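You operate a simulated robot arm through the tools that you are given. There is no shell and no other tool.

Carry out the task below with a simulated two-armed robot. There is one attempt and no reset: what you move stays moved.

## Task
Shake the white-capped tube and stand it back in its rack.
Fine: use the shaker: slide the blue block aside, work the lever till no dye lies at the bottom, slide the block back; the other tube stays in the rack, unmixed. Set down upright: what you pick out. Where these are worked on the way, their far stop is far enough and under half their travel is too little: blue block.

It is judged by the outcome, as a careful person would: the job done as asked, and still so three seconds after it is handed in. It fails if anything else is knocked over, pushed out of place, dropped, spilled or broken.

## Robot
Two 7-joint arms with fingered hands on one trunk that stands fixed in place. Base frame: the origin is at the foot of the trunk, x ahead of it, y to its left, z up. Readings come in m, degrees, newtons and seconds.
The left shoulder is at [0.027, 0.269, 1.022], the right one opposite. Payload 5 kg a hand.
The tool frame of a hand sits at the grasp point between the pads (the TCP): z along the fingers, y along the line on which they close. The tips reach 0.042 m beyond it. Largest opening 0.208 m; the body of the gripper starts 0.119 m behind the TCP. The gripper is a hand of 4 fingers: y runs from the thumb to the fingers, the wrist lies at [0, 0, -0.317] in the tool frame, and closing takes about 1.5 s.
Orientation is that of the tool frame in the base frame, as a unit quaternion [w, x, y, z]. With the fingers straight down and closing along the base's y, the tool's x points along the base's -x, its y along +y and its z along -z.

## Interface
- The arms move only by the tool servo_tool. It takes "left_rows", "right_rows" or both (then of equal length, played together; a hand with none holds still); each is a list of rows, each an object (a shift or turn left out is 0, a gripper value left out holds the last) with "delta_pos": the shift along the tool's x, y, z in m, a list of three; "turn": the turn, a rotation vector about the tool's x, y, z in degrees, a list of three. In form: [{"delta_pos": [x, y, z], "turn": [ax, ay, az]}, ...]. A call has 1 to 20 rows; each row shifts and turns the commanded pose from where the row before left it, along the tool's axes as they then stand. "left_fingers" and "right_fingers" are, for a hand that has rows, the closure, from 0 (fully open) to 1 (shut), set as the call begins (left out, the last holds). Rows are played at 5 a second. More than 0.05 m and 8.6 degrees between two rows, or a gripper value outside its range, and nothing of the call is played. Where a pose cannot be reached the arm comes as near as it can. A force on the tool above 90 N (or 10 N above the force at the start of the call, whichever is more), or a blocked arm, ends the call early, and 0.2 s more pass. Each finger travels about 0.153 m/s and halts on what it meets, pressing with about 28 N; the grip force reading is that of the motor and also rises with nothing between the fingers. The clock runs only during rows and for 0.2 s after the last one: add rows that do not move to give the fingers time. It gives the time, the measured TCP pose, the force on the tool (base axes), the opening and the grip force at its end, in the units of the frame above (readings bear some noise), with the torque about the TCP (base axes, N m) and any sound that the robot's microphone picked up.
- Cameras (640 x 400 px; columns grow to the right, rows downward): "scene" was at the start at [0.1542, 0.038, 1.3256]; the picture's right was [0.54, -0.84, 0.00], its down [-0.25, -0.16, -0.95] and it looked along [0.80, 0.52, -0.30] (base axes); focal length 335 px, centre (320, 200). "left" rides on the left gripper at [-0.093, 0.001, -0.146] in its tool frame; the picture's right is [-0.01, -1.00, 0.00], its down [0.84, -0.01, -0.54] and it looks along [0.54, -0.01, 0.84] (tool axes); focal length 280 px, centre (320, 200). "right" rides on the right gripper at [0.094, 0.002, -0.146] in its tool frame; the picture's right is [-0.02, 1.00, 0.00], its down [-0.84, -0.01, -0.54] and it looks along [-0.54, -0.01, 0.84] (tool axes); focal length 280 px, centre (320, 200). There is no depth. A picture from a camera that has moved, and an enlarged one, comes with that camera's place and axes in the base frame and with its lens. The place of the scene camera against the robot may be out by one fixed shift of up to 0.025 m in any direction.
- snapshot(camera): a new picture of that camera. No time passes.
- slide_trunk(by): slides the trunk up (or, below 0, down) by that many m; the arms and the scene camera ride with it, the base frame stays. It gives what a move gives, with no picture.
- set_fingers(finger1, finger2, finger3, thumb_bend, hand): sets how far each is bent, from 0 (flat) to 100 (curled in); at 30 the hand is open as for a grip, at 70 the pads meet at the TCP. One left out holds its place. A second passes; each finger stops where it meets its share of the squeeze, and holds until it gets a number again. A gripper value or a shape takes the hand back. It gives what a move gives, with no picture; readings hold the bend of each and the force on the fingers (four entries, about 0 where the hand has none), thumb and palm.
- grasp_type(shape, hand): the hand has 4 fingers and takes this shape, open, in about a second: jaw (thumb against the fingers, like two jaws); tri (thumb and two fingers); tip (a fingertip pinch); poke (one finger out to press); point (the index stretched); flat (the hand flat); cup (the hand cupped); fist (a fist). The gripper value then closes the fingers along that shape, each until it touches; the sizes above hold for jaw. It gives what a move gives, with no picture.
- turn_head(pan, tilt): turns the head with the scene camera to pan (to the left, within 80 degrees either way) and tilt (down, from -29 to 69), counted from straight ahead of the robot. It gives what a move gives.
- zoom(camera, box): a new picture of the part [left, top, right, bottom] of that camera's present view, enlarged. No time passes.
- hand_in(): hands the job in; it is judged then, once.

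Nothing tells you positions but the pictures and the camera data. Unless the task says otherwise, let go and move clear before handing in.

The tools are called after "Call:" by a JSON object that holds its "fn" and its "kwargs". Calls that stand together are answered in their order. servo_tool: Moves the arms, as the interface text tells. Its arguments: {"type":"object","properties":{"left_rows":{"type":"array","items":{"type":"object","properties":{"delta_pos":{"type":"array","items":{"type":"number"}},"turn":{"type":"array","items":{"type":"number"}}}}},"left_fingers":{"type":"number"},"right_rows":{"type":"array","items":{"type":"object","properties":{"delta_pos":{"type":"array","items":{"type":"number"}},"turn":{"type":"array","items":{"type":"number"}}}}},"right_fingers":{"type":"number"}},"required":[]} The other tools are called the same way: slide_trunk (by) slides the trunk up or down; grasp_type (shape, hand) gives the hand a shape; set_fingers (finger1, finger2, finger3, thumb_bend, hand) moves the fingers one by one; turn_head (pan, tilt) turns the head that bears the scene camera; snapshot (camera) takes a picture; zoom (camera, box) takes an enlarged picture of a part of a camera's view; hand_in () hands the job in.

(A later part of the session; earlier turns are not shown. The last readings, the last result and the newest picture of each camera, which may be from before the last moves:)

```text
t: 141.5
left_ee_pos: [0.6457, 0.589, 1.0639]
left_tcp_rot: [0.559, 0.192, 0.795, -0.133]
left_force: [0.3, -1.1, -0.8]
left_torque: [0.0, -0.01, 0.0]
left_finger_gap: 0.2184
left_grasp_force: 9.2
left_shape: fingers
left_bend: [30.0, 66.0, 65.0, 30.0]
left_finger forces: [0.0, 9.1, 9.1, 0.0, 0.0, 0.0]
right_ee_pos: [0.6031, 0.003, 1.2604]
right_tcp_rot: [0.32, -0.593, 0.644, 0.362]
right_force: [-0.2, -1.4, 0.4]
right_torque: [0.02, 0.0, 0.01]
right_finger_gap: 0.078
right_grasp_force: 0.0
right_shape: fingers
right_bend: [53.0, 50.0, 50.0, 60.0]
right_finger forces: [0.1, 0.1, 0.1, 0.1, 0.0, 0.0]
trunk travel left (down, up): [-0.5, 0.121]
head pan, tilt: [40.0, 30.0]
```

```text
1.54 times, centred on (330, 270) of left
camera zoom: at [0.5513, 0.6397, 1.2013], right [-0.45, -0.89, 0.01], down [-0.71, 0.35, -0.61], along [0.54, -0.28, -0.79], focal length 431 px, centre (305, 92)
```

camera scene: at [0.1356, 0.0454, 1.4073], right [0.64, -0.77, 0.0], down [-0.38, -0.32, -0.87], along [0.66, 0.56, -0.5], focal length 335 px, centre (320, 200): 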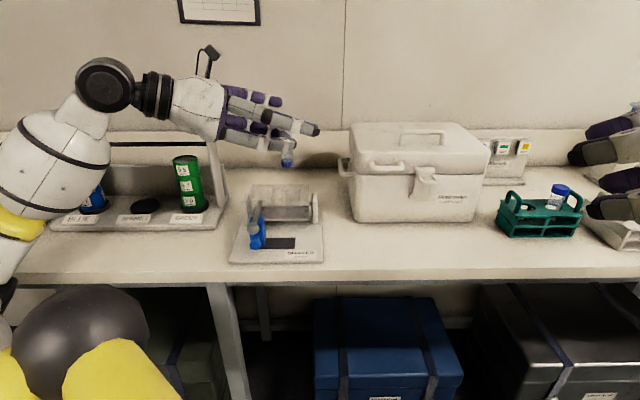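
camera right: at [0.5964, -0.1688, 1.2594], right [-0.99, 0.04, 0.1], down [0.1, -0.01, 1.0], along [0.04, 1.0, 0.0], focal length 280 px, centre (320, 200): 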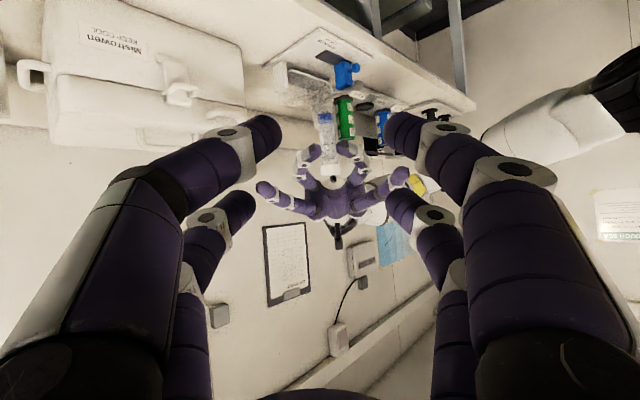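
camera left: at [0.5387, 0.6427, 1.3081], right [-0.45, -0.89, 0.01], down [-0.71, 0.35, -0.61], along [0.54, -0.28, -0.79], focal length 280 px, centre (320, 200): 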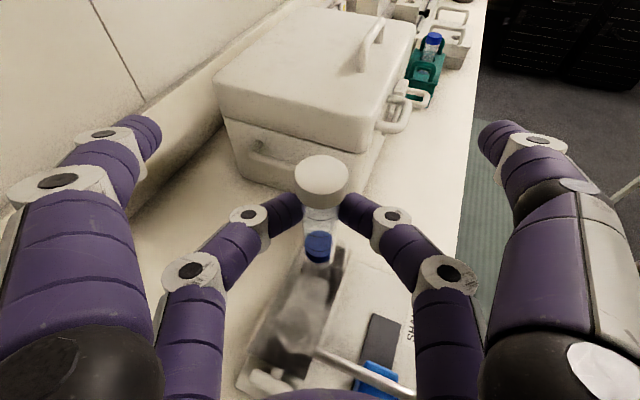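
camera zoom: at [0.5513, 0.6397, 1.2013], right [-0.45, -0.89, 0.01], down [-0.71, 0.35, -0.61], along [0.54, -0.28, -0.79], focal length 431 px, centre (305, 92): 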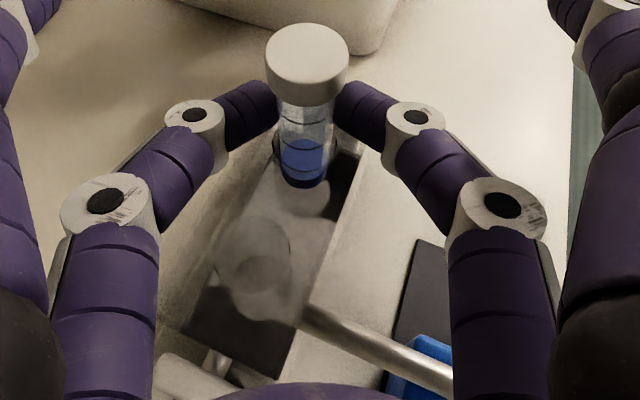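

The tube is about 4.5 cm into the well; my fingers are nearly at the block's top while the tube still has about 2 cm to go. I'll lower another 5 mm and then ease the grip open in tiny steps so it slides down guided by the well.

Call:
{"fn": "servo_tool", "kwargs": {"left_rows": [{"delta_pos": [0.0047, 0, 0.0017]}, {}]}}

Call:
{"fn": "set_fingers", "kwargs": {"hand": "left", "finger2": 65.6, "finger3": 64.8}}

Call:
{"fn": "zoom", "kwargs": {"camera": "left", "box": [230, 140, 430, 400]}}

```text
t: 142.1
left_ee_pos: [0.6453, 0.5905, 1.0601]
left_tcp_rot: [0.56, 0.192, 0.795, -0.133]
left_force: [-0.5, 0.4, 0.7]
left_torque: [0.04, 0.02, 0.0]
left_finger_gap: 0.2186
left_grasp_force: 8.7
left_shape: fingers
left_bend: [30.0, 66.0, 65.0, 30.0]
left_finger forces: [0.0, 9.2, 9.1, 0.0, 0.0, 0.0]
right_ee_pos: [0.6039, 0.0043, 1.2602]
right_tcp_rot: [0.321, -0.593, 0.644, 0.362]
right_force: [0.0, 0.6, -0.2]
right_torque: [0.02, 0.0, -0.02]
right_finger_gap: 0.0781
right_grasp_force: 0.0
right_shape: fingers
right_bend: [53.0, 50.0, 50.0, 60.0]
right_finger forces: [0.0, 0.0, 0.1, 0.0, 0.0, 0.0]
trunk travel left (down, up): [-0.5, 0.121]
head pan, tilt: [40.0, 30.0]
```

```text
t: 143.1
left_ee_pos: [0.6459, 0.5899, 1.0595]
left_tcp_rot: [0.56, 0.193, 0.795, -0.134]
left_force: [-0.9, -0.8, -0.6]
left_torque: [-0.03, -0.03, 0.03]
left_finger_gap: 0.2184
left_grasp_force: 0.1
left_shape: fingers
left_bend: [30.0, 65.0, 64.0, 30.0]
left_finger forces: [0.1, 0.2, 0.1, 0.0, 0.0, 0.0]
right_ee_pos: [0.6043, 0.0044, 1.2599]
right_tcp_rot: [0.321, -0.592, 0.644, 0.362]
right_force: [-0.3, -1.0, -0.7]
right_torque: [-0.02, 0.01, 0.02]
right_finger_gap: 0.078
right_grasp_force: 0.0
right_shape: fingers
right_bend: [53.0, 50.0, 50.0, 60.0]
right_finger forces: [0.0, 0.0, 0.1, 0.0, 0.0, 0.0]
trunk travel left (down, up): [-0.5, 0.121]
head pan, tilt: [40.0, 30.0]
```

```text
1.54 times, centred on (330, 270) of left
camera zoom: at [0.5508, 0.6397, 1.1968], right [-0.45, -0.89, 0.01], down [-0.71, 0.35, -0.61], along [0.54, -0.28, -0.79], focal length 431 px, centre (305, 92)
```

zoom: 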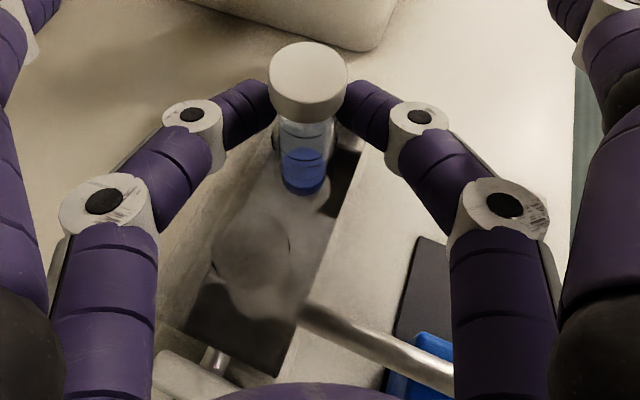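

The tube slid down gently. Opening a little more to let it settle fully, then checking.

Call:
{"fn": "set_fingers", "kwargs": {"hand": "left", "finger2": 62, "finger3": 61}}

Call:
{"fn": "zoom", "kwargs": {"camera": "left", "box": [230, 140, 430, 400]}}

Call:
{"fn": "zoom", "kwargs": {"camera": "scene", "box": [250, 150, 320, 225]}}

```text
t: 144.1
left_ee_pos: [0.6439, 0.5899, 1.0613]
left_tcp_rot: [0.559, 0.193, 0.795, -0.134]
left_force: [-0.5, 0.3, 0.0]
left_torque: [0.04, 0.02, 0.02]
left_finger_gap: 0.2184
left_grasp_force: 0.0
left_shape: fingers
left_bend: [30.0, 62.0, 61.0, 30.0]
left_finger forces: [0.0, 0.0, 0.0, 0.1, 0.0, 0.0]
right_ee_pos: [0.6053, 0.004, 1.2598]
right_tcp_rot: [0.321, -0.592, 0.644, 0.362]
right_force: [0.0, 0.3, -0.8]
right_torque: [0.02, -0.01, -0.01]
right_finger_gap: 0.0784
right_grasp_force: 0.0
right_shape: fingers
right_bend: [53.0, 50.0, 50.0, 60.0]
right_finger forces: [0.0, 0.0, 0.1, 0.0, 0.1, 0.1]
trunk travel left (down, up): [-0.5, 0.121]
head pan, tilt: [40.0, 30.0]
```

```text
1.54 times, centred on (330, 270) of left
camera zoom: at [0.5508, 0.6397, 1.1968], right [-0.45, -0.89, 0.01], down [-0.71, 0.35, -0.61], along [0.54, -0.28, -0.79], focal length 431 px, centre (305, 92)
```

zoom: 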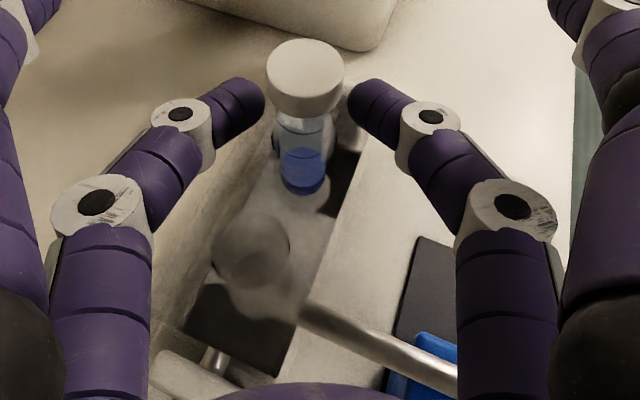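

```text
5.33 times, centred on (285, 188) of scene
camera zoom: at [0.1356, 0.0454, 1.4073], right [0.64, -0.77, 0.0], down [-0.38, -0.32, -0.87], along [0.66, 0.56, -0.5], focal length 1788 px, centre (507, 267)
```

zoom: 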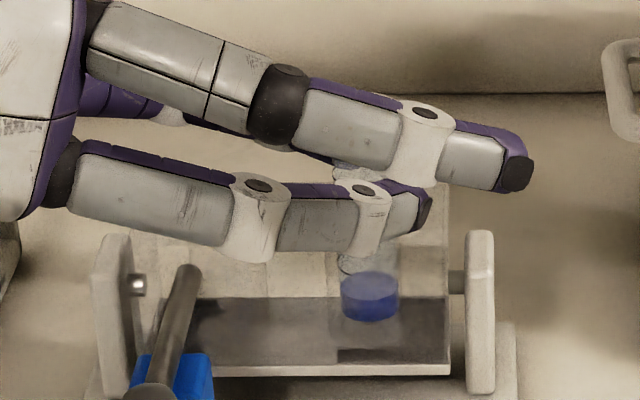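

The tube stands in well B. Opening the fingers more, lifting slightly and withdrawing the left hand backward.

Call:
{"fn": "set_fingers", "kwargs": {"hand": "left", "finger2": 57, "finger3": 56}}

Call:
{"fn": "servo_tool", "kwargs": {"left_rows": [{"delta_pos": [-0.0094, 0, -0.0034]}, {"delta_pos": [0.0, 0, -0.028]}, {"delta_pos": [0.0, 0, -0.035]}, {"delta_pos": [-0.01, 0, -0.035]}, {"delta_pos": [-0.02, 0, -0.035]}, {"delta_pos": [-0.02, 0, -0.035]}, {}]}}

Call:
{"fn": "snapshot", "kwargs": {"camera": "left"}}

Call:
{"fn": "snapshot", "kwargs": {"camera": "scene"}}

Call:
{"fn": "zoom", "kwargs": {"camera": "scene", "box": [225, 140, 345, 275]}}

```text
t: 145.1
left_ee_pos: [0.646, 0.5887, 1.0587]
left_tcp_rot: [0.56, 0.192, 0.795, -0.134]
left_force: [0.0, 0.8, 0.1]
left_torque: [-0.01, -0.03, 0.02]
left_finger_gap: 0.2182
left_grasp_force: 0.1
left_shape: fingers
left_bend: [30.0, 56.0, 56.0, 30.0]
left_finger forces: [0.0, 0.0, 0.0, 0.0, 0.0, 0.0]
right_ee_pos: [0.6037, 0.0042, 1.2607]
right_tcp_rot: [0.321, -0.593, 0.644, 0.362]
right_force: [-0.3, 0.1, -0.5]
right_torque: [-0.01, 0.01, 0.0]
right_finger_gap: 0.0782
right_grasp_force: 0.1
right_shape: fingers
right_bend: [53.0, 50.0, 50.0, 60.0]
right_finger forces: [0.0, 0.0, 0.0, 0.0, 0.0, 0.0]
trunk travel left (down, up): [-0.5, 0.121]
head pan, tilt: [40.0, 30.0]
```

```text
t: 146.7
left_ee_pos: [0.5209, 0.6548, 1.1749]
left_tcp_rot: [0.559, 0.193, 0.795, -0.134]
left_force: [0.0, -0.2, -0.3]
left_torque: [0.03, 0.0, -0.01]
left_finger_gap: 0.2187
left_grasp_force: 0.1
left_shape: fingers
left_bend: [30.0, 56.0, 56.0, 30.0]
left_finger forces: [0.0, 0.0, 0.1, 0.0, 0.1, 0.1]
right_ee_pos: [0.6042, 0.0046, 1.261]
right_tcp_rot: [0.321, -0.593, 0.644, 0.362]
right_force: [0.3, -0.8, 0.4]
right_torque: [0.0, -0.01, -0.04]
right_finger_gap: 0.0783
right_grasp_force: 0.1
right_shape: fingers
right_bend: [53.0, 50.0, 50.0, 60.0]
right_finger forces: [0.1, 0.0, 0.1, 0.0, 0.0, 0.0]
trunk travel left (down, up): [-0.5, 0.121]
head pan, tilt: [40.0, 30.0]
```

```text
taken
camera left: at [0.426, 0.7038, 1.3125], right [-0.45, -0.89, 0.01], down [-0.71, 0.35, -0.61], along [0.54, -0.28, -0.79], focal length 280 px, centre (320, 200)
```

left: 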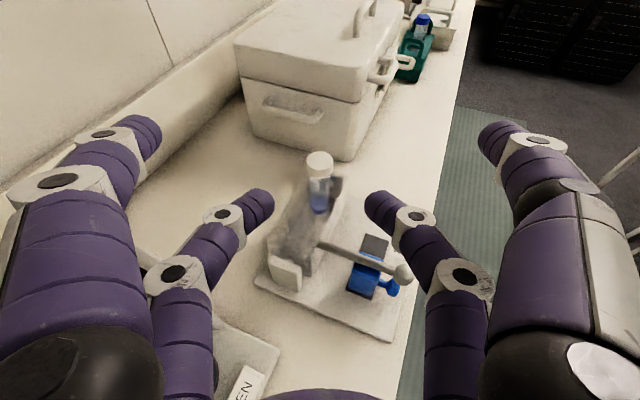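

```text
taken
camera scene: at [0.1354, 0.0455, 1.4072], right [0.64, -0.77, 0.0], down [-0.38, -0.32, -0.87], along [0.66, 0.56, -0.5], focal length 335 px, centre (320, 200)
```

scene: 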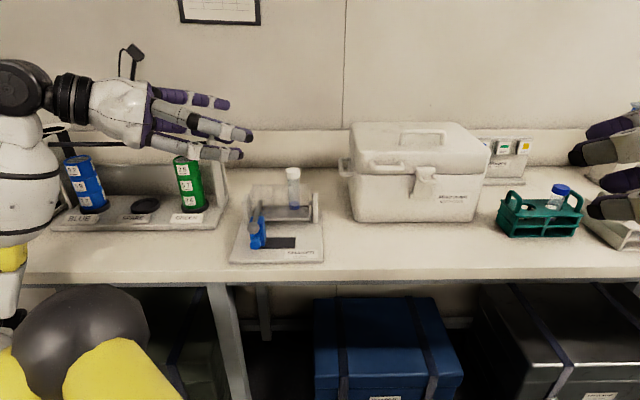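

```text
2.96 times, centred on (285, 208) of scene
camera zoom: at [0.1354, 0.0455, 1.4072], right [0.64, -0.77, 0.0], down [-0.38, -0.32, -0.87], along [0.66, 0.56, -0.5], focal length 993 px, centre (424, 178)
```

zoom: 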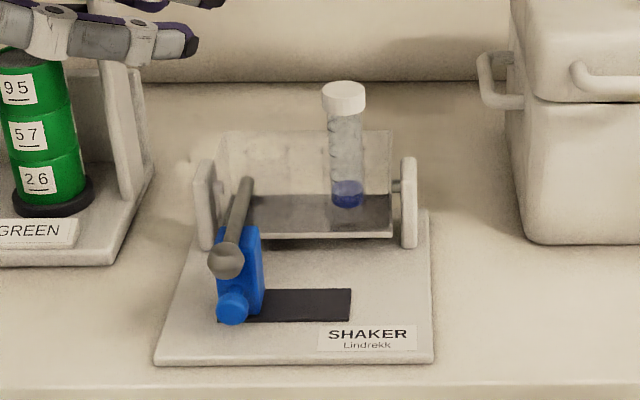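

The tube is standing in the shaker. Next is the blue block, which sits under the lever with a small blue knob at its front; I want a slim single-finger tool, so I'll look at the "point" and "poke" shapes.

Call:
{"fn": "grasp_type", "kwargs": {"hand": "left", "shape": "point"}}

Call:
{"fn": "snapshot", "kwargs": {"camera": "left"}}

Call:
{"fn": "zoom", "kwargs": {"camera": "scene", "box": [60, 40, 280, 190]}}

Call:
{"fn": "grasp_type", "kwargs": {"hand": "left", "shape": "poke"}}

Call:
{"fn": "snapshot", "kwargs": {"camera": "left"}}

Call:
{"fn": "zoom", "kwargs": {"camera": "scene", "box": [60, 40, 280, 190]}}

```text
t: 147.6
left_ee_pos: [0.5203, 0.6529, 1.1753]
left_tcp_rot: [0.559, 0.192, 0.795, -0.133]
left_force: [-0.4, -0.5, -0.3]
left_torque: [0.01, 0.03, 0.08]
left_finger_gap: 0.0
left_grasp_force: 0.0
left_shape: point
left_bend: [70.0, 100.0, 100.0, 39.0]
left_finger forces: [0.0, 0.1, 0.0, 0.0, 0.0, 0.0]
right_ee_pos: [0.6032, 0.0048, 1.2598]
right_tcp_rot: [0.321, -0.592, 0.645, 0.361]
right_force: [0.2, 0.5, 0.4]
right_torque: [0.0, -0.02, 0.03]
right_finger_gap: 0.0781
right_grasp_force: 0.1
right_shape: fingers
right_bend: [53.0, 50.0, 50.0, 60.0]
right_finger forces: [0.0, 0.0, 0.1, 0.0, 0.0, 0.1]
trunk travel left (down, up): [-0.5, 0.121]
head pan, tilt: [40.0, 30.0]
```

```text
taken
camera left: at [0.4264, 0.7036, 1.3123], right [-0.45, -0.89, 0.01], down [-0.71, 0.35, -0.61], along [0.54, -0.28, -0.79], focal length 280 px, centre (320, 200)
```

left: 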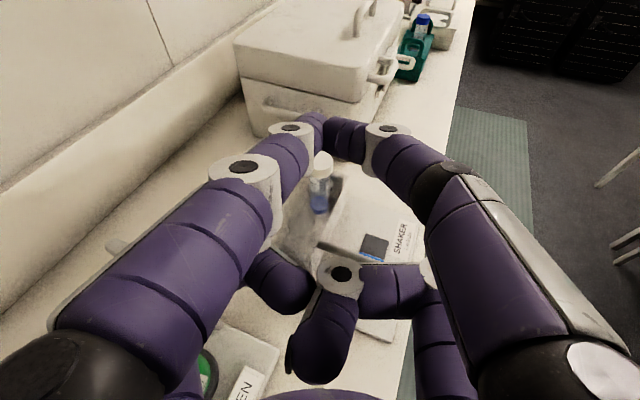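

```text
2.67 times, centred on (170, 115) of scene
camera zoom: at [0.1356, 0.0455, 1.4073], right [0.64, -0.77, 0.0], down [-0.38, -0.32, -0.87], along [0.66, 0.56, -0.5], focal length 894 px, centre (720, 427)
```

zoom: 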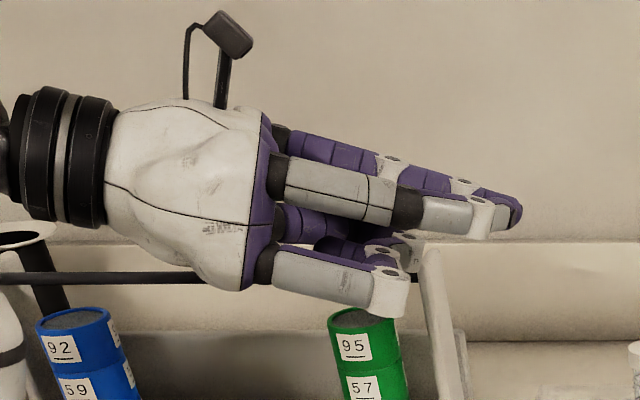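

```text
t: 148.5
left_ee_pos: [0.521, 0.6537, 1.1744]
left_tcp_rot: [0.559, 0.193, 0.795, -0.134]
left_force: [-0.6, 0.3, 0.3]
left_torque: [0.0, 0.01, 0.0]
left_finger_gap: 0.0
left_grasp_force: 0.0
left_shape: poke
left_bend: [100.0, 100.0, 100.0, 33.0]
left_finger forces: [0.1, 0.0, 0.0, 0.0, 0.0, 0.1]
right_ee_pos: [0.6037, 0.0038, 1.2616]
right_tcp_rot: [0.322, -0.592, 0.644, 0.362]
right_force: [-0.2, 0.1, 0.2]
right_torque: [-0.01, -0.01, -0.01]
right_finger_gap: 0.0782
right_grasp_force: 0.1
right_shape: fingers
right_bend: [53.0, 50.0, 50.0, 60.0]
right_finger forces: [0.1, 0.1, 0.0, 0.1, 0.2, 0.0]
trunk travel left (down, up): [-0.5, 0.121]
head pan, tilt: [40.0, 30.0]
```

```text
taken
camera left: at [0.4264, 0.7035, 1.3124], right [-0.45, -0.89, 0.01], down [-0.71, 0.35, -0.61], along [0.54, -0.28, -0.79], focal length 280 px, centre (320, 200)
```

left: 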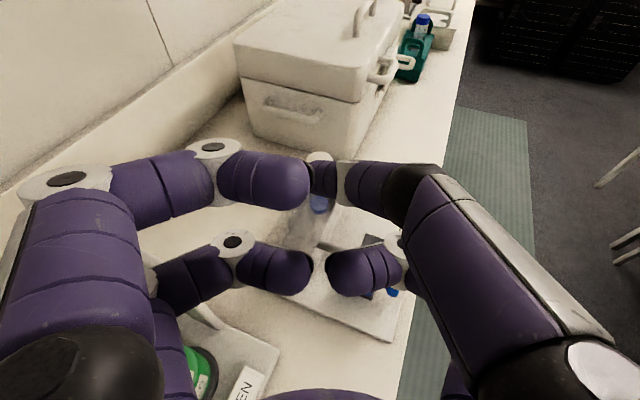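

```text
2.67 times, centred on (170, 115) of scene
camera zoom: at [0.1355, 0.0454, 1.4073], right [0.64, -0.77, 0.0], down [-0.38, -0.32, -0.87], along [0.66, 0.56, -0.5], focal length 894 px, centre (720, 427)
```

zoom: 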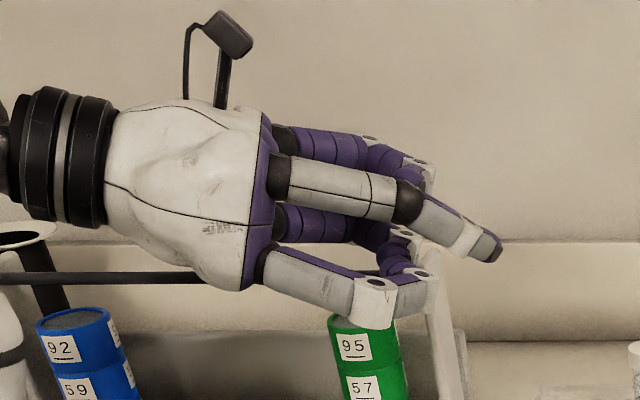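

I'll build my own slim tool: fingers 2 and 3 pinched together as a lower pointer, finger 1 and thumb curled away. Then I aim the hand along the shaker's axis from the left to push the block under the lever.

Call:
{"fn": "set_fingers", "kwargs": {"hand": "left", "finger1": 100, "thumb_bend": 100, "finger2": 71, "finger3": 71}}

Call:
{"fn": "servo_tool", "kwargs": {"left_rows": [{"turn": [5.6, 0, 2.05]}, {"turn": [5.6, 0, 2.05]}, {"turn": [5.6, 0, 2.05]}, {"turn": [0, 6, 0]}, {"turn": [0, 6, 0]}, {"turn": [0, 6, 0]}, {}]}}

Call:
{"fn": "snapshot", "kwargs": {"camera": "left"}}

Call:
{"fn": "zoom", "kwargs": {"camera": "scene", "box": [60, 40, 340, 270]}}

```text
t: 149.5
left_ee_pos: [0.5205, 0.6535, 1.1748]
left_tcp_rot: [0.559, 0.194, 0.795, -0.135]
left_force: [-0.1, -0.4, 0.1]
left_torque: [0.02, 0.0, 0.03]
left_finger_gap: 0.0551
left_grasp_force: 0.0
left_shape: fingers
left_bend: [100.0, 71.0, 71.0, 84.0]
left_finger forces: [0.0, 0.0, 0.1, 0.0, 0.0, 0.0]
right_ee_pos: [0.6043, 0.0045, 1.2607]
right_tcp_rot: [0.321, -0.593, 0.644, 0.362]
right_force: [0.2, -0.2, 0.2]
right_torque: [-0.04, -0.02, 0.0]
right_finger_gap: 0.0781
right_grasp_force: 0.0
right_shape: fingers
right_bend: [53.0, 50.0, 50.0, 60.0]
right_finger forces: [0.0, 0.1, 0.0, 0.0, 0.0, 0.1]
trunk travel left (down, up): [-0.5, 0.121]
head pan, tilt: [40.0, 30.0]
```

```text
t: 151.1
left_ee_pos: [0.5188, 0.6547, 1.1727]
left_tcp_rot: [0.406, 0.344, 0.83, -0.166]
left_force: [0.2, 0.9, -0.5]
left_torque: [-0.05, 0.0, -0.02]
left_finger_gap: 0.0553
left_grasp_force: 0.1
left_shape: fingers
left_bend: [100.0, 71.0, 71.0, 85.0]
left_finger forces: [0.0, 0.1, 0.0, 0.0, 0.1, 0.1]
right_ee_pos: [0.6037, 0.0048, 1.2612]
right_tcp_rot: [0.32, -0.593, 0.644, 0.362]
right_force: [0.2, 0.8, 0.3]
right_torque: [-0.02, 0.01, 0.02]
right_finger_gap: 0.078
right_grasp_force: 0.0
right_shape: fingers
right_bend: [53.0, 50.0, 50.0, 60.0]
right_finger forces: [0.0, 0.0, 0.1, 0.1, 0.0, 0.0]
trunk travel left (down, up): [-0.5, 0.121]
head pan, tilt: [40.0, 30.0]
```

```text
taken
camera left: at [0.4783, 0.6963, 1.3369], right [-0.7, -0.71, 0.01], down [-0.68, 0.66, -0.33], along [0.23, -0.24, -0.94], focal length 280 px, centre (320, 200)
```

left: 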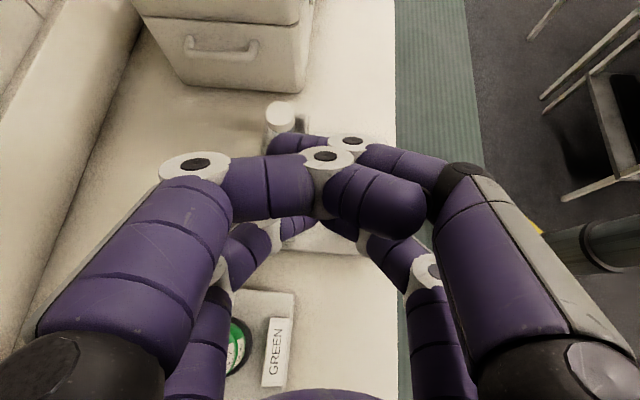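

```text
1.74 times, centred on (200, 155) of scene
camera zoom: at [0.1355, 0.0458, 1.4072], right [0.64, -0.77, 0.0], down [-0.38, -0.32, -0.87], along [0.66, 0.56, -0.5], focal length 583 px, centre (529, 278)
```

zoom: 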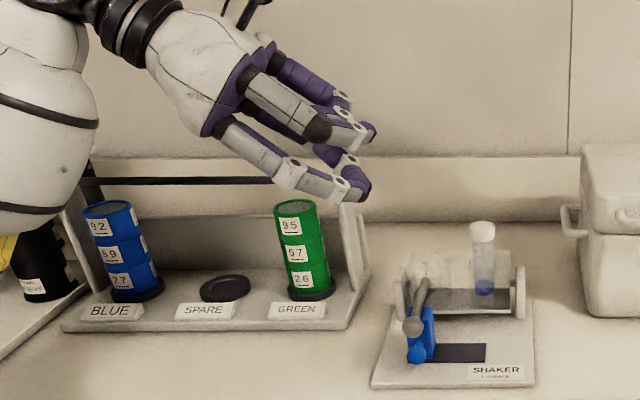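

Finger 1 curls well but the thumb doesn't get out of the way. I'll spread the thumb instead; it ends up in free space in front of the shaker.

Call:
{"fn": "set_fingers", "kwargs": {"hand": "left", "thumb_bend": 20}}

Call:
{"fn": "snapshot", "kwargs": {"camera": "left"}}

Call:
{"fn": "zoom", "kwargs": {"camera": "scene", "box": [60, 40, 340, 270]}}

```text
t: 152.1
left_ee_pos: [0.5201, 0.6531, 1.1739]
left_tcp_rot: [0.406, 0.344, 0.83, -0.166]
left_force: [-0.3, 0.0, 0.0]
left_torque: [-0.01, -0.02, -0.04]
left_finger_gap: 0.1065
left_grasp_force: 0.2
left_shape: fingers
left_bend: [100.0, 71.0, 71.0, 20.0]
left_finger forces: [0.0, 0.0, 0.1, 0.0, 0.0, 0.0]
right_ee_pos: [0.6035, 0.0046, 1.2609]
right_tcp_rot: [0.32, -0.593, 0.643, 0.363]
right_force: [-0.1, 0.3, -0.7]
right_torque: [-0.01, -0.02, 0.02]
right_finger_gap: 0.0784
right_grasp_force: 0.1
right_shape: fingers
right_bend: [53.0, 50.0, 50.0, 60.0]
right_finger forces: [0.1, 0.0, 0.0, 0.0, 0.1, 0.1]
trunk travel left (down, up): [-0.5, 0.121]
head pan, tilt: [40.0, 30.0]
```

```text
taken
camera left: at [0.4784, 0.6957, 1.3372], right [-0.7, -0.71, 0.01], down [-0.67, 0.66, -0.33], along [0.23, -0.24, -0.94], focal length 280 px, centre (320, 200)
```

left: 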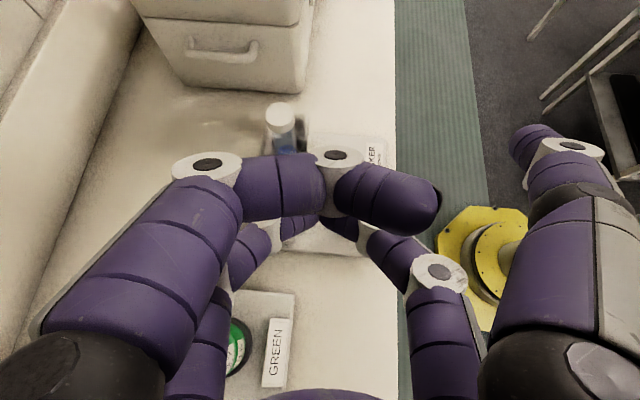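

```text
1.74 times, centred on (200, 155) of scene
camera zoom: at [0.1356, 0.0455, 1.4073], right [0.64, -0.77, 0.0], down [-0.38, -0.32, -0.87], along [0.66, 0.56, -0.5], focal length 583 px, centre (529, 278)
```

zoom: 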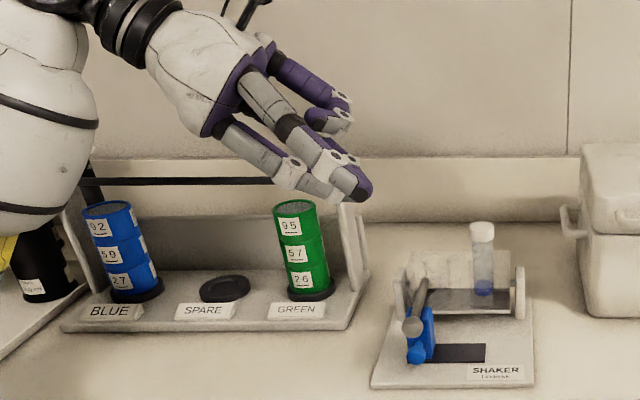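

I'll reorient slightly (heading −35°, tilt 58°) and come down to a hover left of the block, watching with the scene camera.

Call:
{"fn": "servo_tool", "kwargs": {"left_rows": [{"turn": [-3.95, 0, -3.07]}, {"turn": [-3.95, 0, -3.07]}, {"turn": [0, -6, 0]}, {"delta_pos": [0.0258, -0.0152, 0.0165]}, {"delta_pos": [0.0258, -0.0152, 0.0165]}, {"delta_pos": [0.0258, -0.0152, 0.0165]}, {"delta_pos": [0.0258, -0.0152, 0.0165]}, {}]}}

Call:
{"fn": "zoom", "kwargs": {"camera": "scene", "box": [140, 120, 340, 280]}}

Call:
{"fn": "snapshot", "kwargs": {"camera": "right"}}

```text
t: 153.9
left_ee_pos: [0.4855, 0.6032, 1.0487]
left_tcp_rot: [0.464, 0.264, 0.833, -0.145]
left_force: [0.1, -0.7, 0.8]
left_torque: [0.02, 0.0, -0.01]
left_finger_gap: 0.1066
left_grasp_force: 0.1
left_shape: fingers
left_bend: [100.0, 71.0, 71.0, 20.0]
left_finger forces: [0.1, 0.1, 0.0, 0.0, 0.0, 0.1]
right_ee_pos: [0.6041, 0.0042, 1.261]
right_tcp_rot: [0.321, -0.593, 0.644, 0.362]
right_force: [0.1, -0.4, 0.1]
right_torque: [0.04, 0.03, -0.04]
right_finger_gap: 0.0784
right_grasp_force: 0.1
right_shape: fingers
right_bend: [53.0, 50.0, 50.0, 60.0]
right_finger forces: [0.0, 0.0, 0.0, 0.0, 0.0, 0.0]
trunk travel left (down, up): [-0.5, 0.121]
head pan, tilt: [40.0, 30.0]
```

```text
2.50 times, centred on (240, 200) of scene
camera zoom: at [0.1354, 0.0453, 1.4074], right [0.64, -0.77, 0.0], down [-0.38, -0.32, -0.87], along [0.66, 0.56, -0.5], focal length 838 px, centre (520, 200)
```

zoom: 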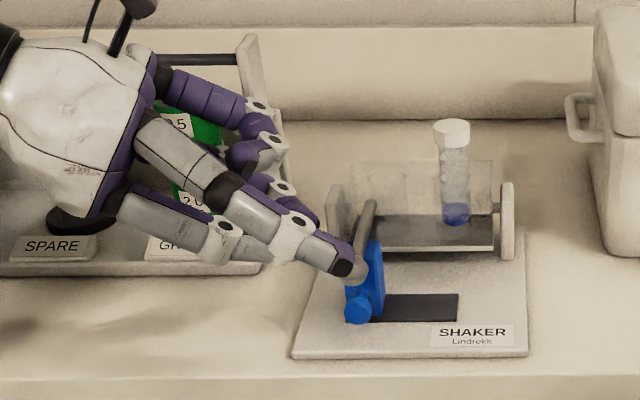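

```text
taken
camera right: at [0.5963, -0.1697, 1.2595], right [-0.99, 0.04, 0.1], down [0.1, -0.01, 1.0], along [0.04, 1.0, 0.01], focal length 280 px, centre (320, 200)
```

right: 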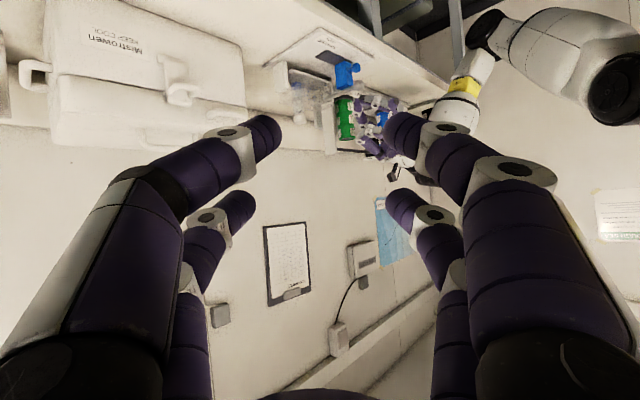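

Call:
{"fn": "zoom", "kwargs": {"camera": "scene", "box": [180, 160, 300, 260]}}

Call:
{"fn": "snapshot", "kwargs": {"camera": "left"}}

```text
4.00 times, centred on (240, 210) of scene
camera zoom: at [0.1354, 0.0453, 1.4074], right [0.64, -0.77, 0.0], down [-0.38, -0.32, -0.87], along [0.66, 0.56, -0.5], focal length 1341 px, centre (640, 160)
```

zoom: 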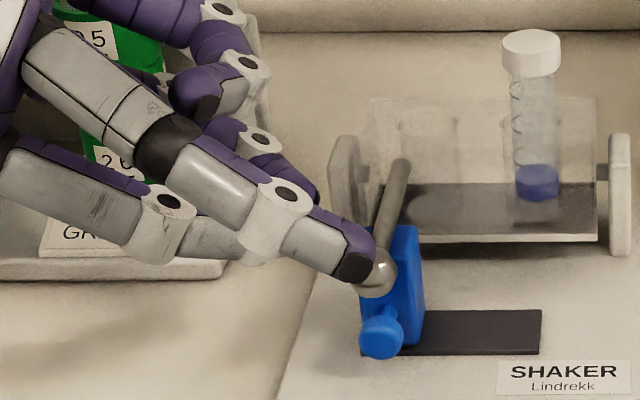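

```text
taken
camera left: at [0.4242, 0.6477, 1.2055], right [-0.57, -0.82, 0.01], down [-0.75, 0.51, -0.43], along [0.35, -0.25, -0.9], focal length 280 px, centre (320, 200)
```

left: 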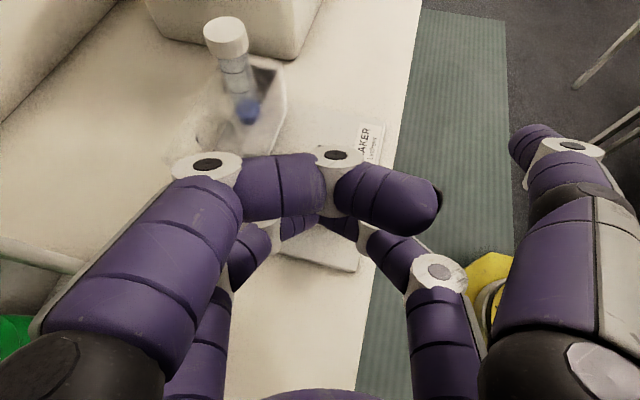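

The upper finger in front is only visually near the lever; it is well in front of it. Lowering the pointer to block height, left of the block.

Call:
{"fn": "servo_tool", "kwargs": {"left_rows": [{"delta_pos": [0.0174, 0, 0.0109]}, {"delta_pos": [0.0174, 0, 0.0109]}, {}]}}

Call:
{"fn": "zoom", "kwargs": {"camera": "scene", "box": [180, 160, 300, 260]}}

Call:
{"fn": "servo_tool", "kwargs": {"left_rows": [{"delta_pos": [0.0087, 0, 0.0054]}, {"delta_pos": [0.0077, 0, 0.0049]}, {}]}}

Call:
{"fn": "zoom", "kwargs": {"camera": "scene", "box": [180, 160, 300, 260]}}

```text
t: 154.7
left_ee_pos: [0.486, 0.6042, 1.01]
left_tcp_rot: [0.465, 0.263, 0.833, -0.144]
left_force: [-0.2, -0.2, 0.3]
left_torque: [0.03, 0.0, 0.05]
left_finger_gap: 0.1066
left_grasp_force: 0.0
left_shape: fingers
left_bend: [100.0, 71.0, 71.0, 20.0]
left_finger forces: [0.0, 0.0, 0.0, 0.0, 0.0, 0.0]
right_ee_pos: [0.6043, 0.0043, 1.2609]
right_tcp_rot: [0.321, -0.593, 0.644, 0.362]
right_force: [0.6, 0.1, 0.5]
right_torque: [0.01, -0.05, 0.05]
right_finger_gap: 0.0783
right_grasp_force: 0.1
right_shape: fingers
right_bend: [53.0, 50.0, 50.0, 60.0]
right_finger forces: [0.0, 0.0, 0.0, 0.0, 0.1, 0.0]
trunk travel left (down, up): [-0.5, 0.121]
head pan, tilt: [40.0, 30.0]
```

```text
4.00 times, centred on (240, 210) of scene
camera zoom: at [0.1354, 0.0454, 1.4074], right [0.64, -0.77, 0.0], down [-0.38, -0.32, -0.87], along [0.66, 0.56, -0.5], focal length 1341 px, centre (640, 160)
```

zoom: 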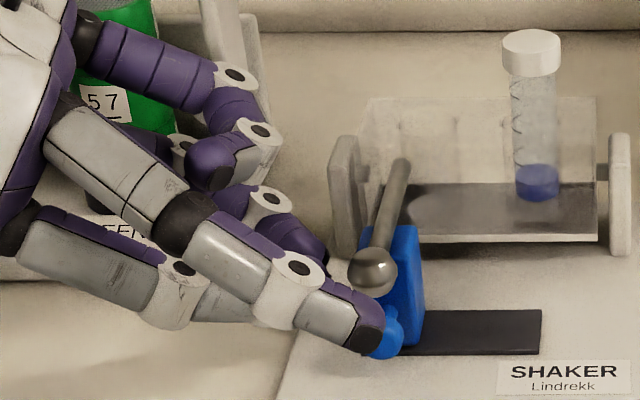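

```text
t: 155.5
left_ee_pos: [0.4869, 0.604, 0.9904]
left_tcp_rot: [0.465, 0.263, 0.833, -0.144]
left_force: [0.6, -0.1, 1.3]
left_torque: [0.0, -0.01, 0.0]
left_finger_gap: 0.1065
left_grasp_force: 0.0
left_shape: fingers
left_bend: [100.0, 71.0, 71.0, 20.0]
left_finger forces: [0.1, 0.0, 0.0, 0.1, 0.1, 0.1]
right_ee_pos: [0.6033, 0.0041, 1.2604]
right_tcp_rot: [0.321, -0.592, 0.644, 0.362]
right_force: [0.5, -0.5, -0.9]
right_torque: [-0.02, -0.01, -0.02]
right_finger_gap: 0.0778
right_grasp_force: 0.1
right_shape: fingers
right_bend: [53.0, 50.0, 50.0, 60.0]
right_finger forces: [0.1, 0.1, 0.0, 0.0, 0.1, 0.1]
trunk travel left (down, up): [-0.5, 0.121]
head pan, tilt: [40.0, 30.0]
```

```text
4.00 times, centred on (240, 210) of scene
camera zoom: at [0.1355, 0.0454, 1.4073], right [0.64, -0.77, 0.0], down [-0.38, -0.32, -0.87], along [0.66, 0.56, -0.5], focal length 1341 px, centre (640, 160)
```

zoom: 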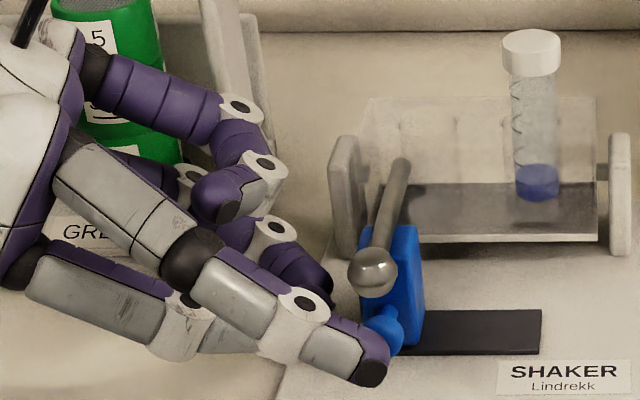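

The pointer is beside the block. Pushing right along the slot in small steps.

Call:
{"fn": "servo_tool", "kwargs": {"left_rows": [{"delta_pos": [-0.0051, -0.0026, 0.0082]}, {"delta_pos": [-0.0051, -0.0026, 0.0082]}, {"delta_pos": [-0.0051, -0.0026, 0.0082]}, {}]}}

Call:
{"fn": "zoom", "kwargs": {"camera": "scene", "box": [180, 160, 300, 260]}}

```text
t: 156.5
left_ee_pos: [0.507, 0.5811, 0.9899]
left_tcp_rot: [0.465, 0.264, 0.833, -0.145]
left_force: [-0.3, -0.8, 0.1]
left_torque: [0.01, 0.02, 0.01]
left_finger_gap: 0.1067
left_grasp_force: 0.0
left_shape: fingers
left_bend: [100.0, 71.0, 71.0, 20.0]
left_finger forces: [0.0, 0.0, 0.0, 0.1, 0.0, 0.1]
right_ee_pos: [0.6026, 0.0043, 1.2606]
right_tcp_rot: [0.321, -0.593, 0.644, 0.362]
right_force: [-0.7, 0.5, 0.3]
right_torque: [-0.01, 0.02, 0.02]
right_finger_gap: 0.078
right_grasp_force: 0.1
right_shape: fingers
right_bend: [53.0, 50.0, 50.0, 60.0]
right_finger forces: [0.0, 0.1, 0.0, 0.0, 0.0, 0.0]
trunk travel left (down, up): [-0.5, 0.121]
head pan, tilt: [40.0, 30.0]
```

```text
4.00 times, centred on (240, 210) of scene
camera zoom: at [0.1357, 0.0454, 1.4073], right [0.64, -0.77, 0.0], down [-0.38, -0.32, -0.87], along [0.66, 0.56, -0.5], focal length 1341 px, centre (640, 160)
```

zoom: 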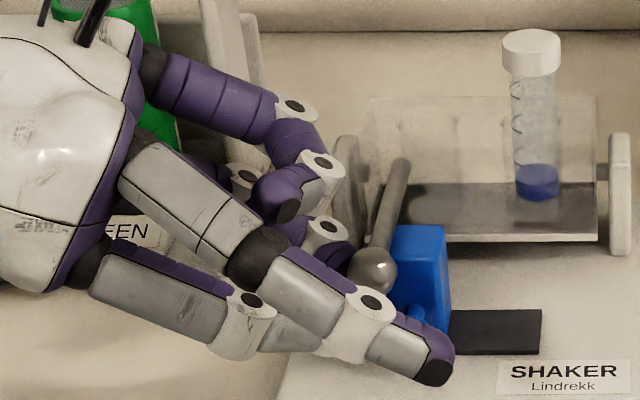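

The block is sliding with almost no force and the lever clears the fingers. Continuing.

Call:
{"fn": "servo_tool", "kwargs": {"left_rows": [{"delta_pos": [-0.0051, -0.0026, 0.0082]}, {"delta_pos": [-0.0051, -0.0026, 0.0082]}, {}]}}

Call:
{"fn": "zoom", "kwargs": {"camera": "scene", "box": [180, 160, 300, 260]}}

```text
t: 157.3
left_ee_pos: [0.519, 0.5658, 0.9903]
left_tcp_rot: [0.465, 0.264, 0.833, -0.145]
left_force: [-1.3, -0.1, 0.6]
left_torque: [0.02, 0.04, -0.01]
left_finger_gap: 0.1064
left_grasp_force: 0.0
left_shape: fingers
left_bend: [100.0, 71.0, 71.0, 20.0]
left_finger forces: [0.1, 0.2, 0.0, 0.1, 0.1, 0.0]
right_ee_pos: [0.6036, 0.0036, 1.2604]
right_tcp_rot: [0.32, -0.593, 0.644, 0.362]
right_force: [-0.8, 0.3, 0.3]
right_torque: [-0.02, -0.01, 0.02]
right_finger_gap: 0.0782
right_grasp_force: 0.1
right_shape: fingers
right_bend: [53.0, 50.0, 50.0, 60.0]
right_finger forces: [0.0, 0.1, 0.1, 0.0, 0.0, 0.1]
trunk travel left (down, up): [-0.5, 0.121]
head pan, tilt: [40.0, 30.0]
```

```text
4.00 times, centred on (240, 210) of scene
camera zoom: at [0.1356, 0.0454, 1.4073], right [0.64, -0.77, 0.0], down [-0.38, -0.32, -0.87], along [0.66, 0.56, -0.5], focal length 1341 px, centre (640, 160)
```

zoom: 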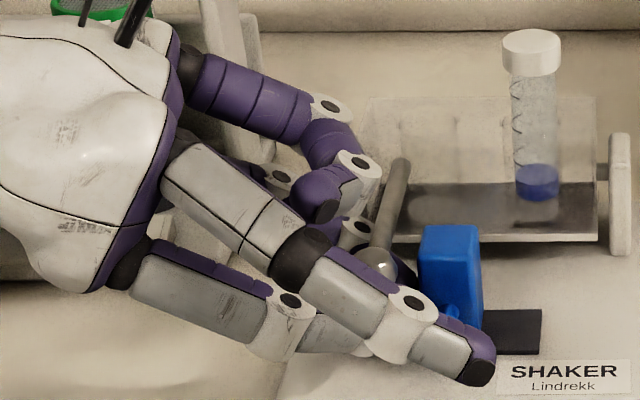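

Call:
{"fn": "servo_tool", "kwargs": {"left_rows": [{"delta_pos": [-0.0051, -0.0026, 0.0082]}, {}]}}

Call:
{"fn": "servo_tool", "kwargs": {"left_rows": [{"delta_pos": [-0.0051, -0.0026, 0.0082]}, {}]}}

Call:
{"fn": "zoom", "kwargs": {"camera": "scene", "box": [180, 160, 300, 260]}}

```text
t: 157.9
left_ee_pos: [0.5251, 0.5576, 0.9907]
left_tcp_rot: [0.465, 0.263, 0.833, -0.144]
left_force: [-0.8, 1.0, -1.4]
left_torque: [0.03, -0.01, 0.0]
left_finger_gap: 0.1067
left_grasp_force: 0.5
left_shape: fingers
left_bend: [100.0, 71.0, 71.0, 20.0]
left_finger forces: [0.0, 0.0, 0.7, 0.0, 0.2, 0.0]
right_ee_pos: [0.6034, 0.0039, 1.2609]
right_tcp_rot: [0.322, -0.592, 0.645, 0.362]
right_force: [0.5, -0.3, -0.5]
right_torque: [0.01, 0.0, 0.01]
right_finger_gap: 0.0782
right_grasp_force: 0.1
right_shape: fingers
right_bend: [53.0, 50.0, 50.0, 60.0]
right_finger forces: [0.0, 0.0, 0.0, 0.0, 0.0, 0.1]
trunk travel left (down, up): [-0.5, 0.121]
head pan, tilt: [40.0, 30.0]
```

```text
t: 158.5
left_ee_pos: [0.5315, 0.5503, 0.9915]
left_tcp_rot: [0.464, 0.264, 0.833, -0.144]
left_force: [0.6, 1.2, -0.1]
left_torque: [-0.02, 0.01, -0.01]
left_finger_gap: 0.1066
left_grasp_force: 0.2
left_shape: fingers
left_bend: [100.0, 71.0, 71.0, 20.0]
left_finger forces: [0.0, 0.1, 0.0, 0.0, 0.0, 0.0]
right_ee_pos: [0.6052, 0.0041, 1.2612]
right_tcp_rot: [0.321, -0.592, 0.644, 0.362]
right_force: [-0.1, 0.8, 0.5]
right_torque: [0.0, 0.03, 0.03]
right_finger_gap: 0.0781
right_grasp_force: 0.1
right_shape: fingers
right_bend: [53.0, 50.0, 50.0, 60.0]
right_finger forces: [0.0, 0.0, 0.1, 0.0, 0.0, 0.1]
trunk travel left (down, up): [-0.5, 0.121]
head pan, tilt: [40.0, 30.0]
```

```text
4.00 times, centred on (240, 210) of scene
camera zoom: at [0.1357, 0.0455, 1.4073], right [0.64, -0.77, 0.0], down [-0.38, -0.32, -0.87], along [0.66, 0.56, -0.5], focal length 1341 px, centre (640, 160)
```

zoom: 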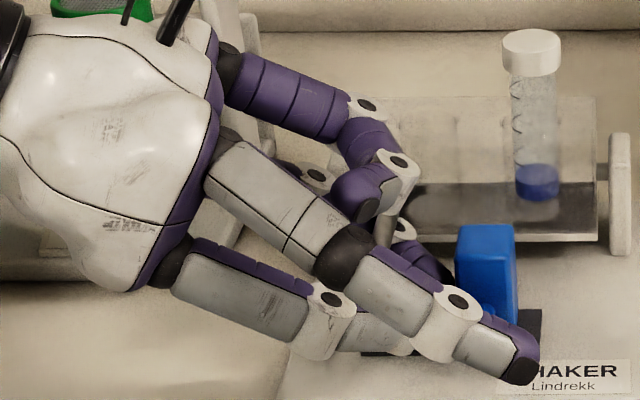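

The block is about 80% across. One more small push, then I'll back straight out the same way.

Call:
{"fn": "servo_tool", "kwargs": {"left_rows": [{"delta_pos": [-0.0046, -0.0023, 0.0074]}, {}]}}

Call:
{"fn": "zoom", "kwargs": {"camera": "scene", "box": [180, 160, 300, 260]}}

Call:
{"fn": "servo_tool", "kwargs": {"left_rows": [{"delta_pos": [0.0102, 0.0052, -0.0164]}, {"delta_pos": [0.0102, 0.0052, -0.0164]}, {"delta_pos": [0.0102, 0.0052, -0.0164]}, {"delta_pos": [0.0102, 0.0052, -0.0164]}, {"delta_pos": [0.0102, 0.0052, -0.0164]}, {}]}}

Call:
{"fn": "zoom", "kwargs": {"camera": "scene", "box": [180, 160, 300, 260]}}

```text
t: 159.1
left_ee_pos: [0.5361, 0.5441, 0.9902]
left_tcp_rot: [0.463, 0.263, 0.834, -0.145]
left_force: [-8.8, 8.9, -6.0]
left_torque: [-0.28, 0.15, 0.49]
left_finger_gap: 0.1065
left_grasp_force: 6.1
left_shape: fingers
left_bend: [100.0, 71.0, 71.0, 20.0]
left_finger forces: [0.0, 12.1, 0.0, 0.0, 0.0, 0.0]
right_ee_pos: [0.603, 0.0055, 1.2611]
right_tcp_rot: [0.321, -0.592, 0.645, 0.362]
right_force: [-0.6, -0.6, 0.7]
right_torque: [0.01, 0.03, 0.03]
right_finger_gap: 0.0783
right_grasp_force: 0.0
right_shape: fingers
right_bend: [53.0, 50.0, 50.0, 60.0]
right_finger forces: [0.1, 0.0, 0.0, 0.0, 0.0, 0.0]
trunk travel left (down, up): [-0.5, 0.121]
head pan, tilt: [40.0, 30.0]
```

```text
4.00 times, centred on (240, 210) of scene
camera zoom: at [0.1354, 0.0462, 1.4072], right [0.64, -0.77, 0.0], down [-0.38, -0.32, -0.87], along [0.66, 0.56, -0.5], focal length 1341 px, centre (640, 160)
```

zoom: 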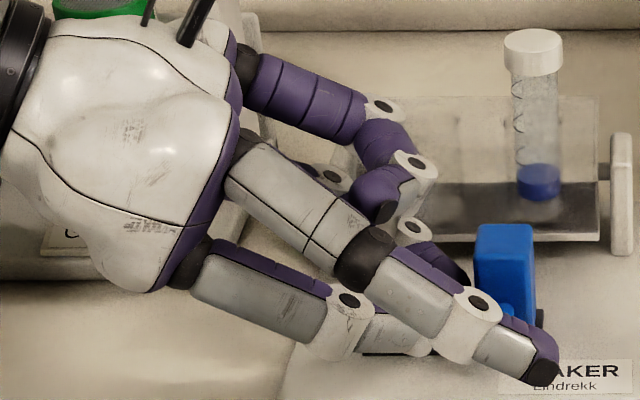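

```text
t: 160.5
left_ee_pos: [0.472, 0.6219, 0.9886]
left_tcp_rot: [0.464, 0.263, 0.834, -0.144]
left_force: [-0.4, 0.0, 0.1]
left_torque: [0.01, 0.01, 0.02]
left_finger_gap: 0.1065
left_grasp_force: 0.0
left_shape: fingers
left_bend: [100.0, 71.0, 71.0, 20.0]
left_finger forces: [0.1, 0.1, 0.1, 0.0, 0.1, 0.1]
right_ee_pos: [0.6026, 0.0048, 1.262]
right_tcp_rot: [0.321, -0.593, 0.644, 0.362]
right_force: [-0.1, -0.5, 0.2]
right_torque: [-0.04, -0.03, -0.04]
right_finger_gap: 0.0783
right_grasp_force: 0.1
right_shape: fingers
right_bend: [53.0, 50.0, 50.0, 60.0]
right_finger forces: [0.1, 0.0, 0.0, 0.0, 0.1, 0.0]
trunk travel left (down, up): [-0.5, 0.121]
head pan, tilt: [40.0, 30.0]
```

```text
4.00 times, centred on (240, 210) of scene
camera zoom: at [0.1354, 0.0454, 1.4073], right [0.64, -0.77, 0.0], down [-0.38, -0.32, -0.87], along [0.66, 0.56, -0.5], focal length 1341 px, centre (640, 160)
```

zoom: 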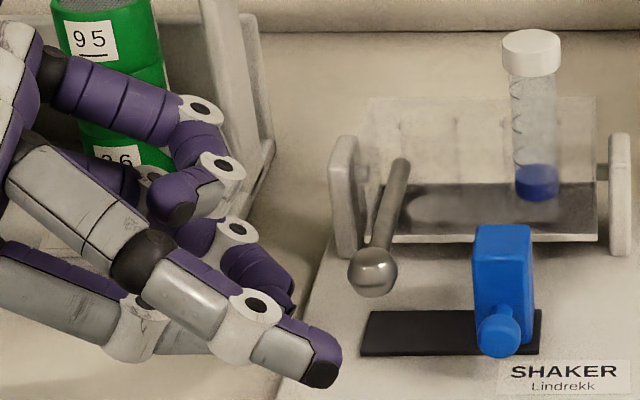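

The block is at its far stop and the lever is free. I'll now bring the pointer above the lever's knob and press it down gently to learn how it moves.

Call:
{"fn": "servo_tool", "kwargs": {"left_rows": [{"delta_pos": [-0.0283, 0, -0.0177]}, {"delta_pos": [-0.0283, 0, -0.0177]}, {"delta_pos": [-0.0283, 0, -0.0177]}, {"delta_pos": [-0.0126, -0.0228, 0.0202]}, {"delta_pos": [-0.0126, -0.0228, 0.0202]}, {}]}}

Call:
{"fn": "zoom", "kwargs": {"camera": "scene", "box": [180, 140, 320, 260]}}

Call:
{"fn": "snapshot", "kwargs": {"camera": "left"}}

```text
t: 161.9
left_ee_pos: [0.4856, 0.5542, 1.0908]
left_tcp_rot: [0.464, 0.264, 0.833, -0.144]
left_force: [0.1, 1.6, 0.8]
left_torque: [0.02, 0.0, -0.01]
left_finger_gap: 0.1064
left_grasp_force: 0.0
left_shape: fingers
left_bend: [100.0, 71.0, 71.0, 20.0]
left_finger forces: [0.1, 0.0, 0.0, 0.0, 0.0, 0.0]
right_ee_pos: [0.6038, 0.0044, 1.2608]
right_tcp_rot: [0.321, -0.593, 0.644, 0.363]
right_force: [-1.0, 0.8, -0.6]
right_torque: [0.01, 0.02, -0.01]
right_finger_gap: 0.0779
right_grasp_force: 0.1
right_shape: fingers
right_bend: [53.0, 50.0, 50.0, 60.0]
right_finger forces: [0.1, 0.0, 0.1, 0.0, 0.1, 0.0]
trunk travel left (down, up): [-0.5, 0.121]
head pan, tilt: [40.0, 30.0]
```

```text
3.33 times, centred on (250, 200) of scene
camera zoom: at [0.1355, 0.0455, 1.4073], right [0.64, -0.77, 0.0], down [-0.38, -0.32, -0.87], along [0.66, 0.56, -0.5], focal length 1117 px, centre (553, 200)
```

zoom: 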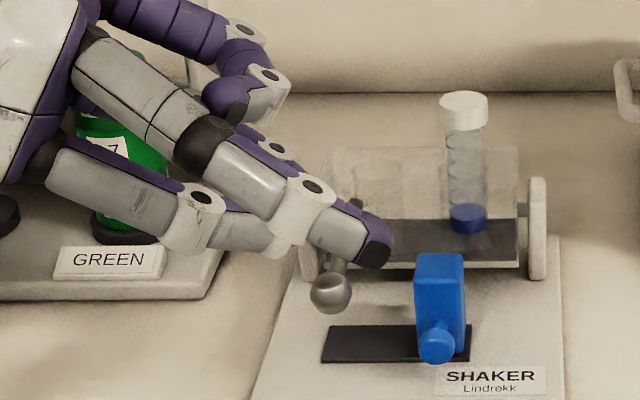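

```text
taken
camera left: at [0.4246, 0.5982, 1.2476], right [-0.57, -0.82, 0.01], down [-0.75, 0.51, -0.43], along [0.35, -0.25, -0.9], focal length 280 px, centre (320, 200)
```

left: 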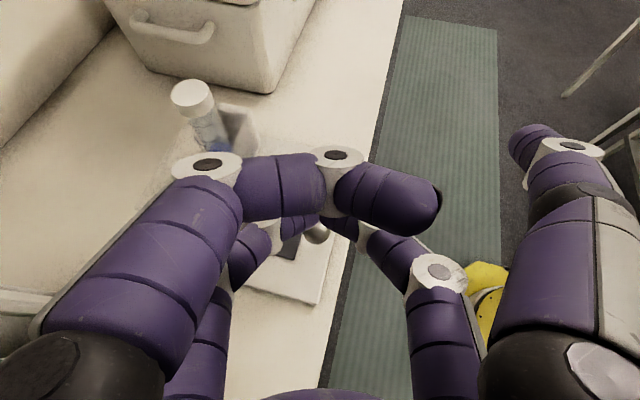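

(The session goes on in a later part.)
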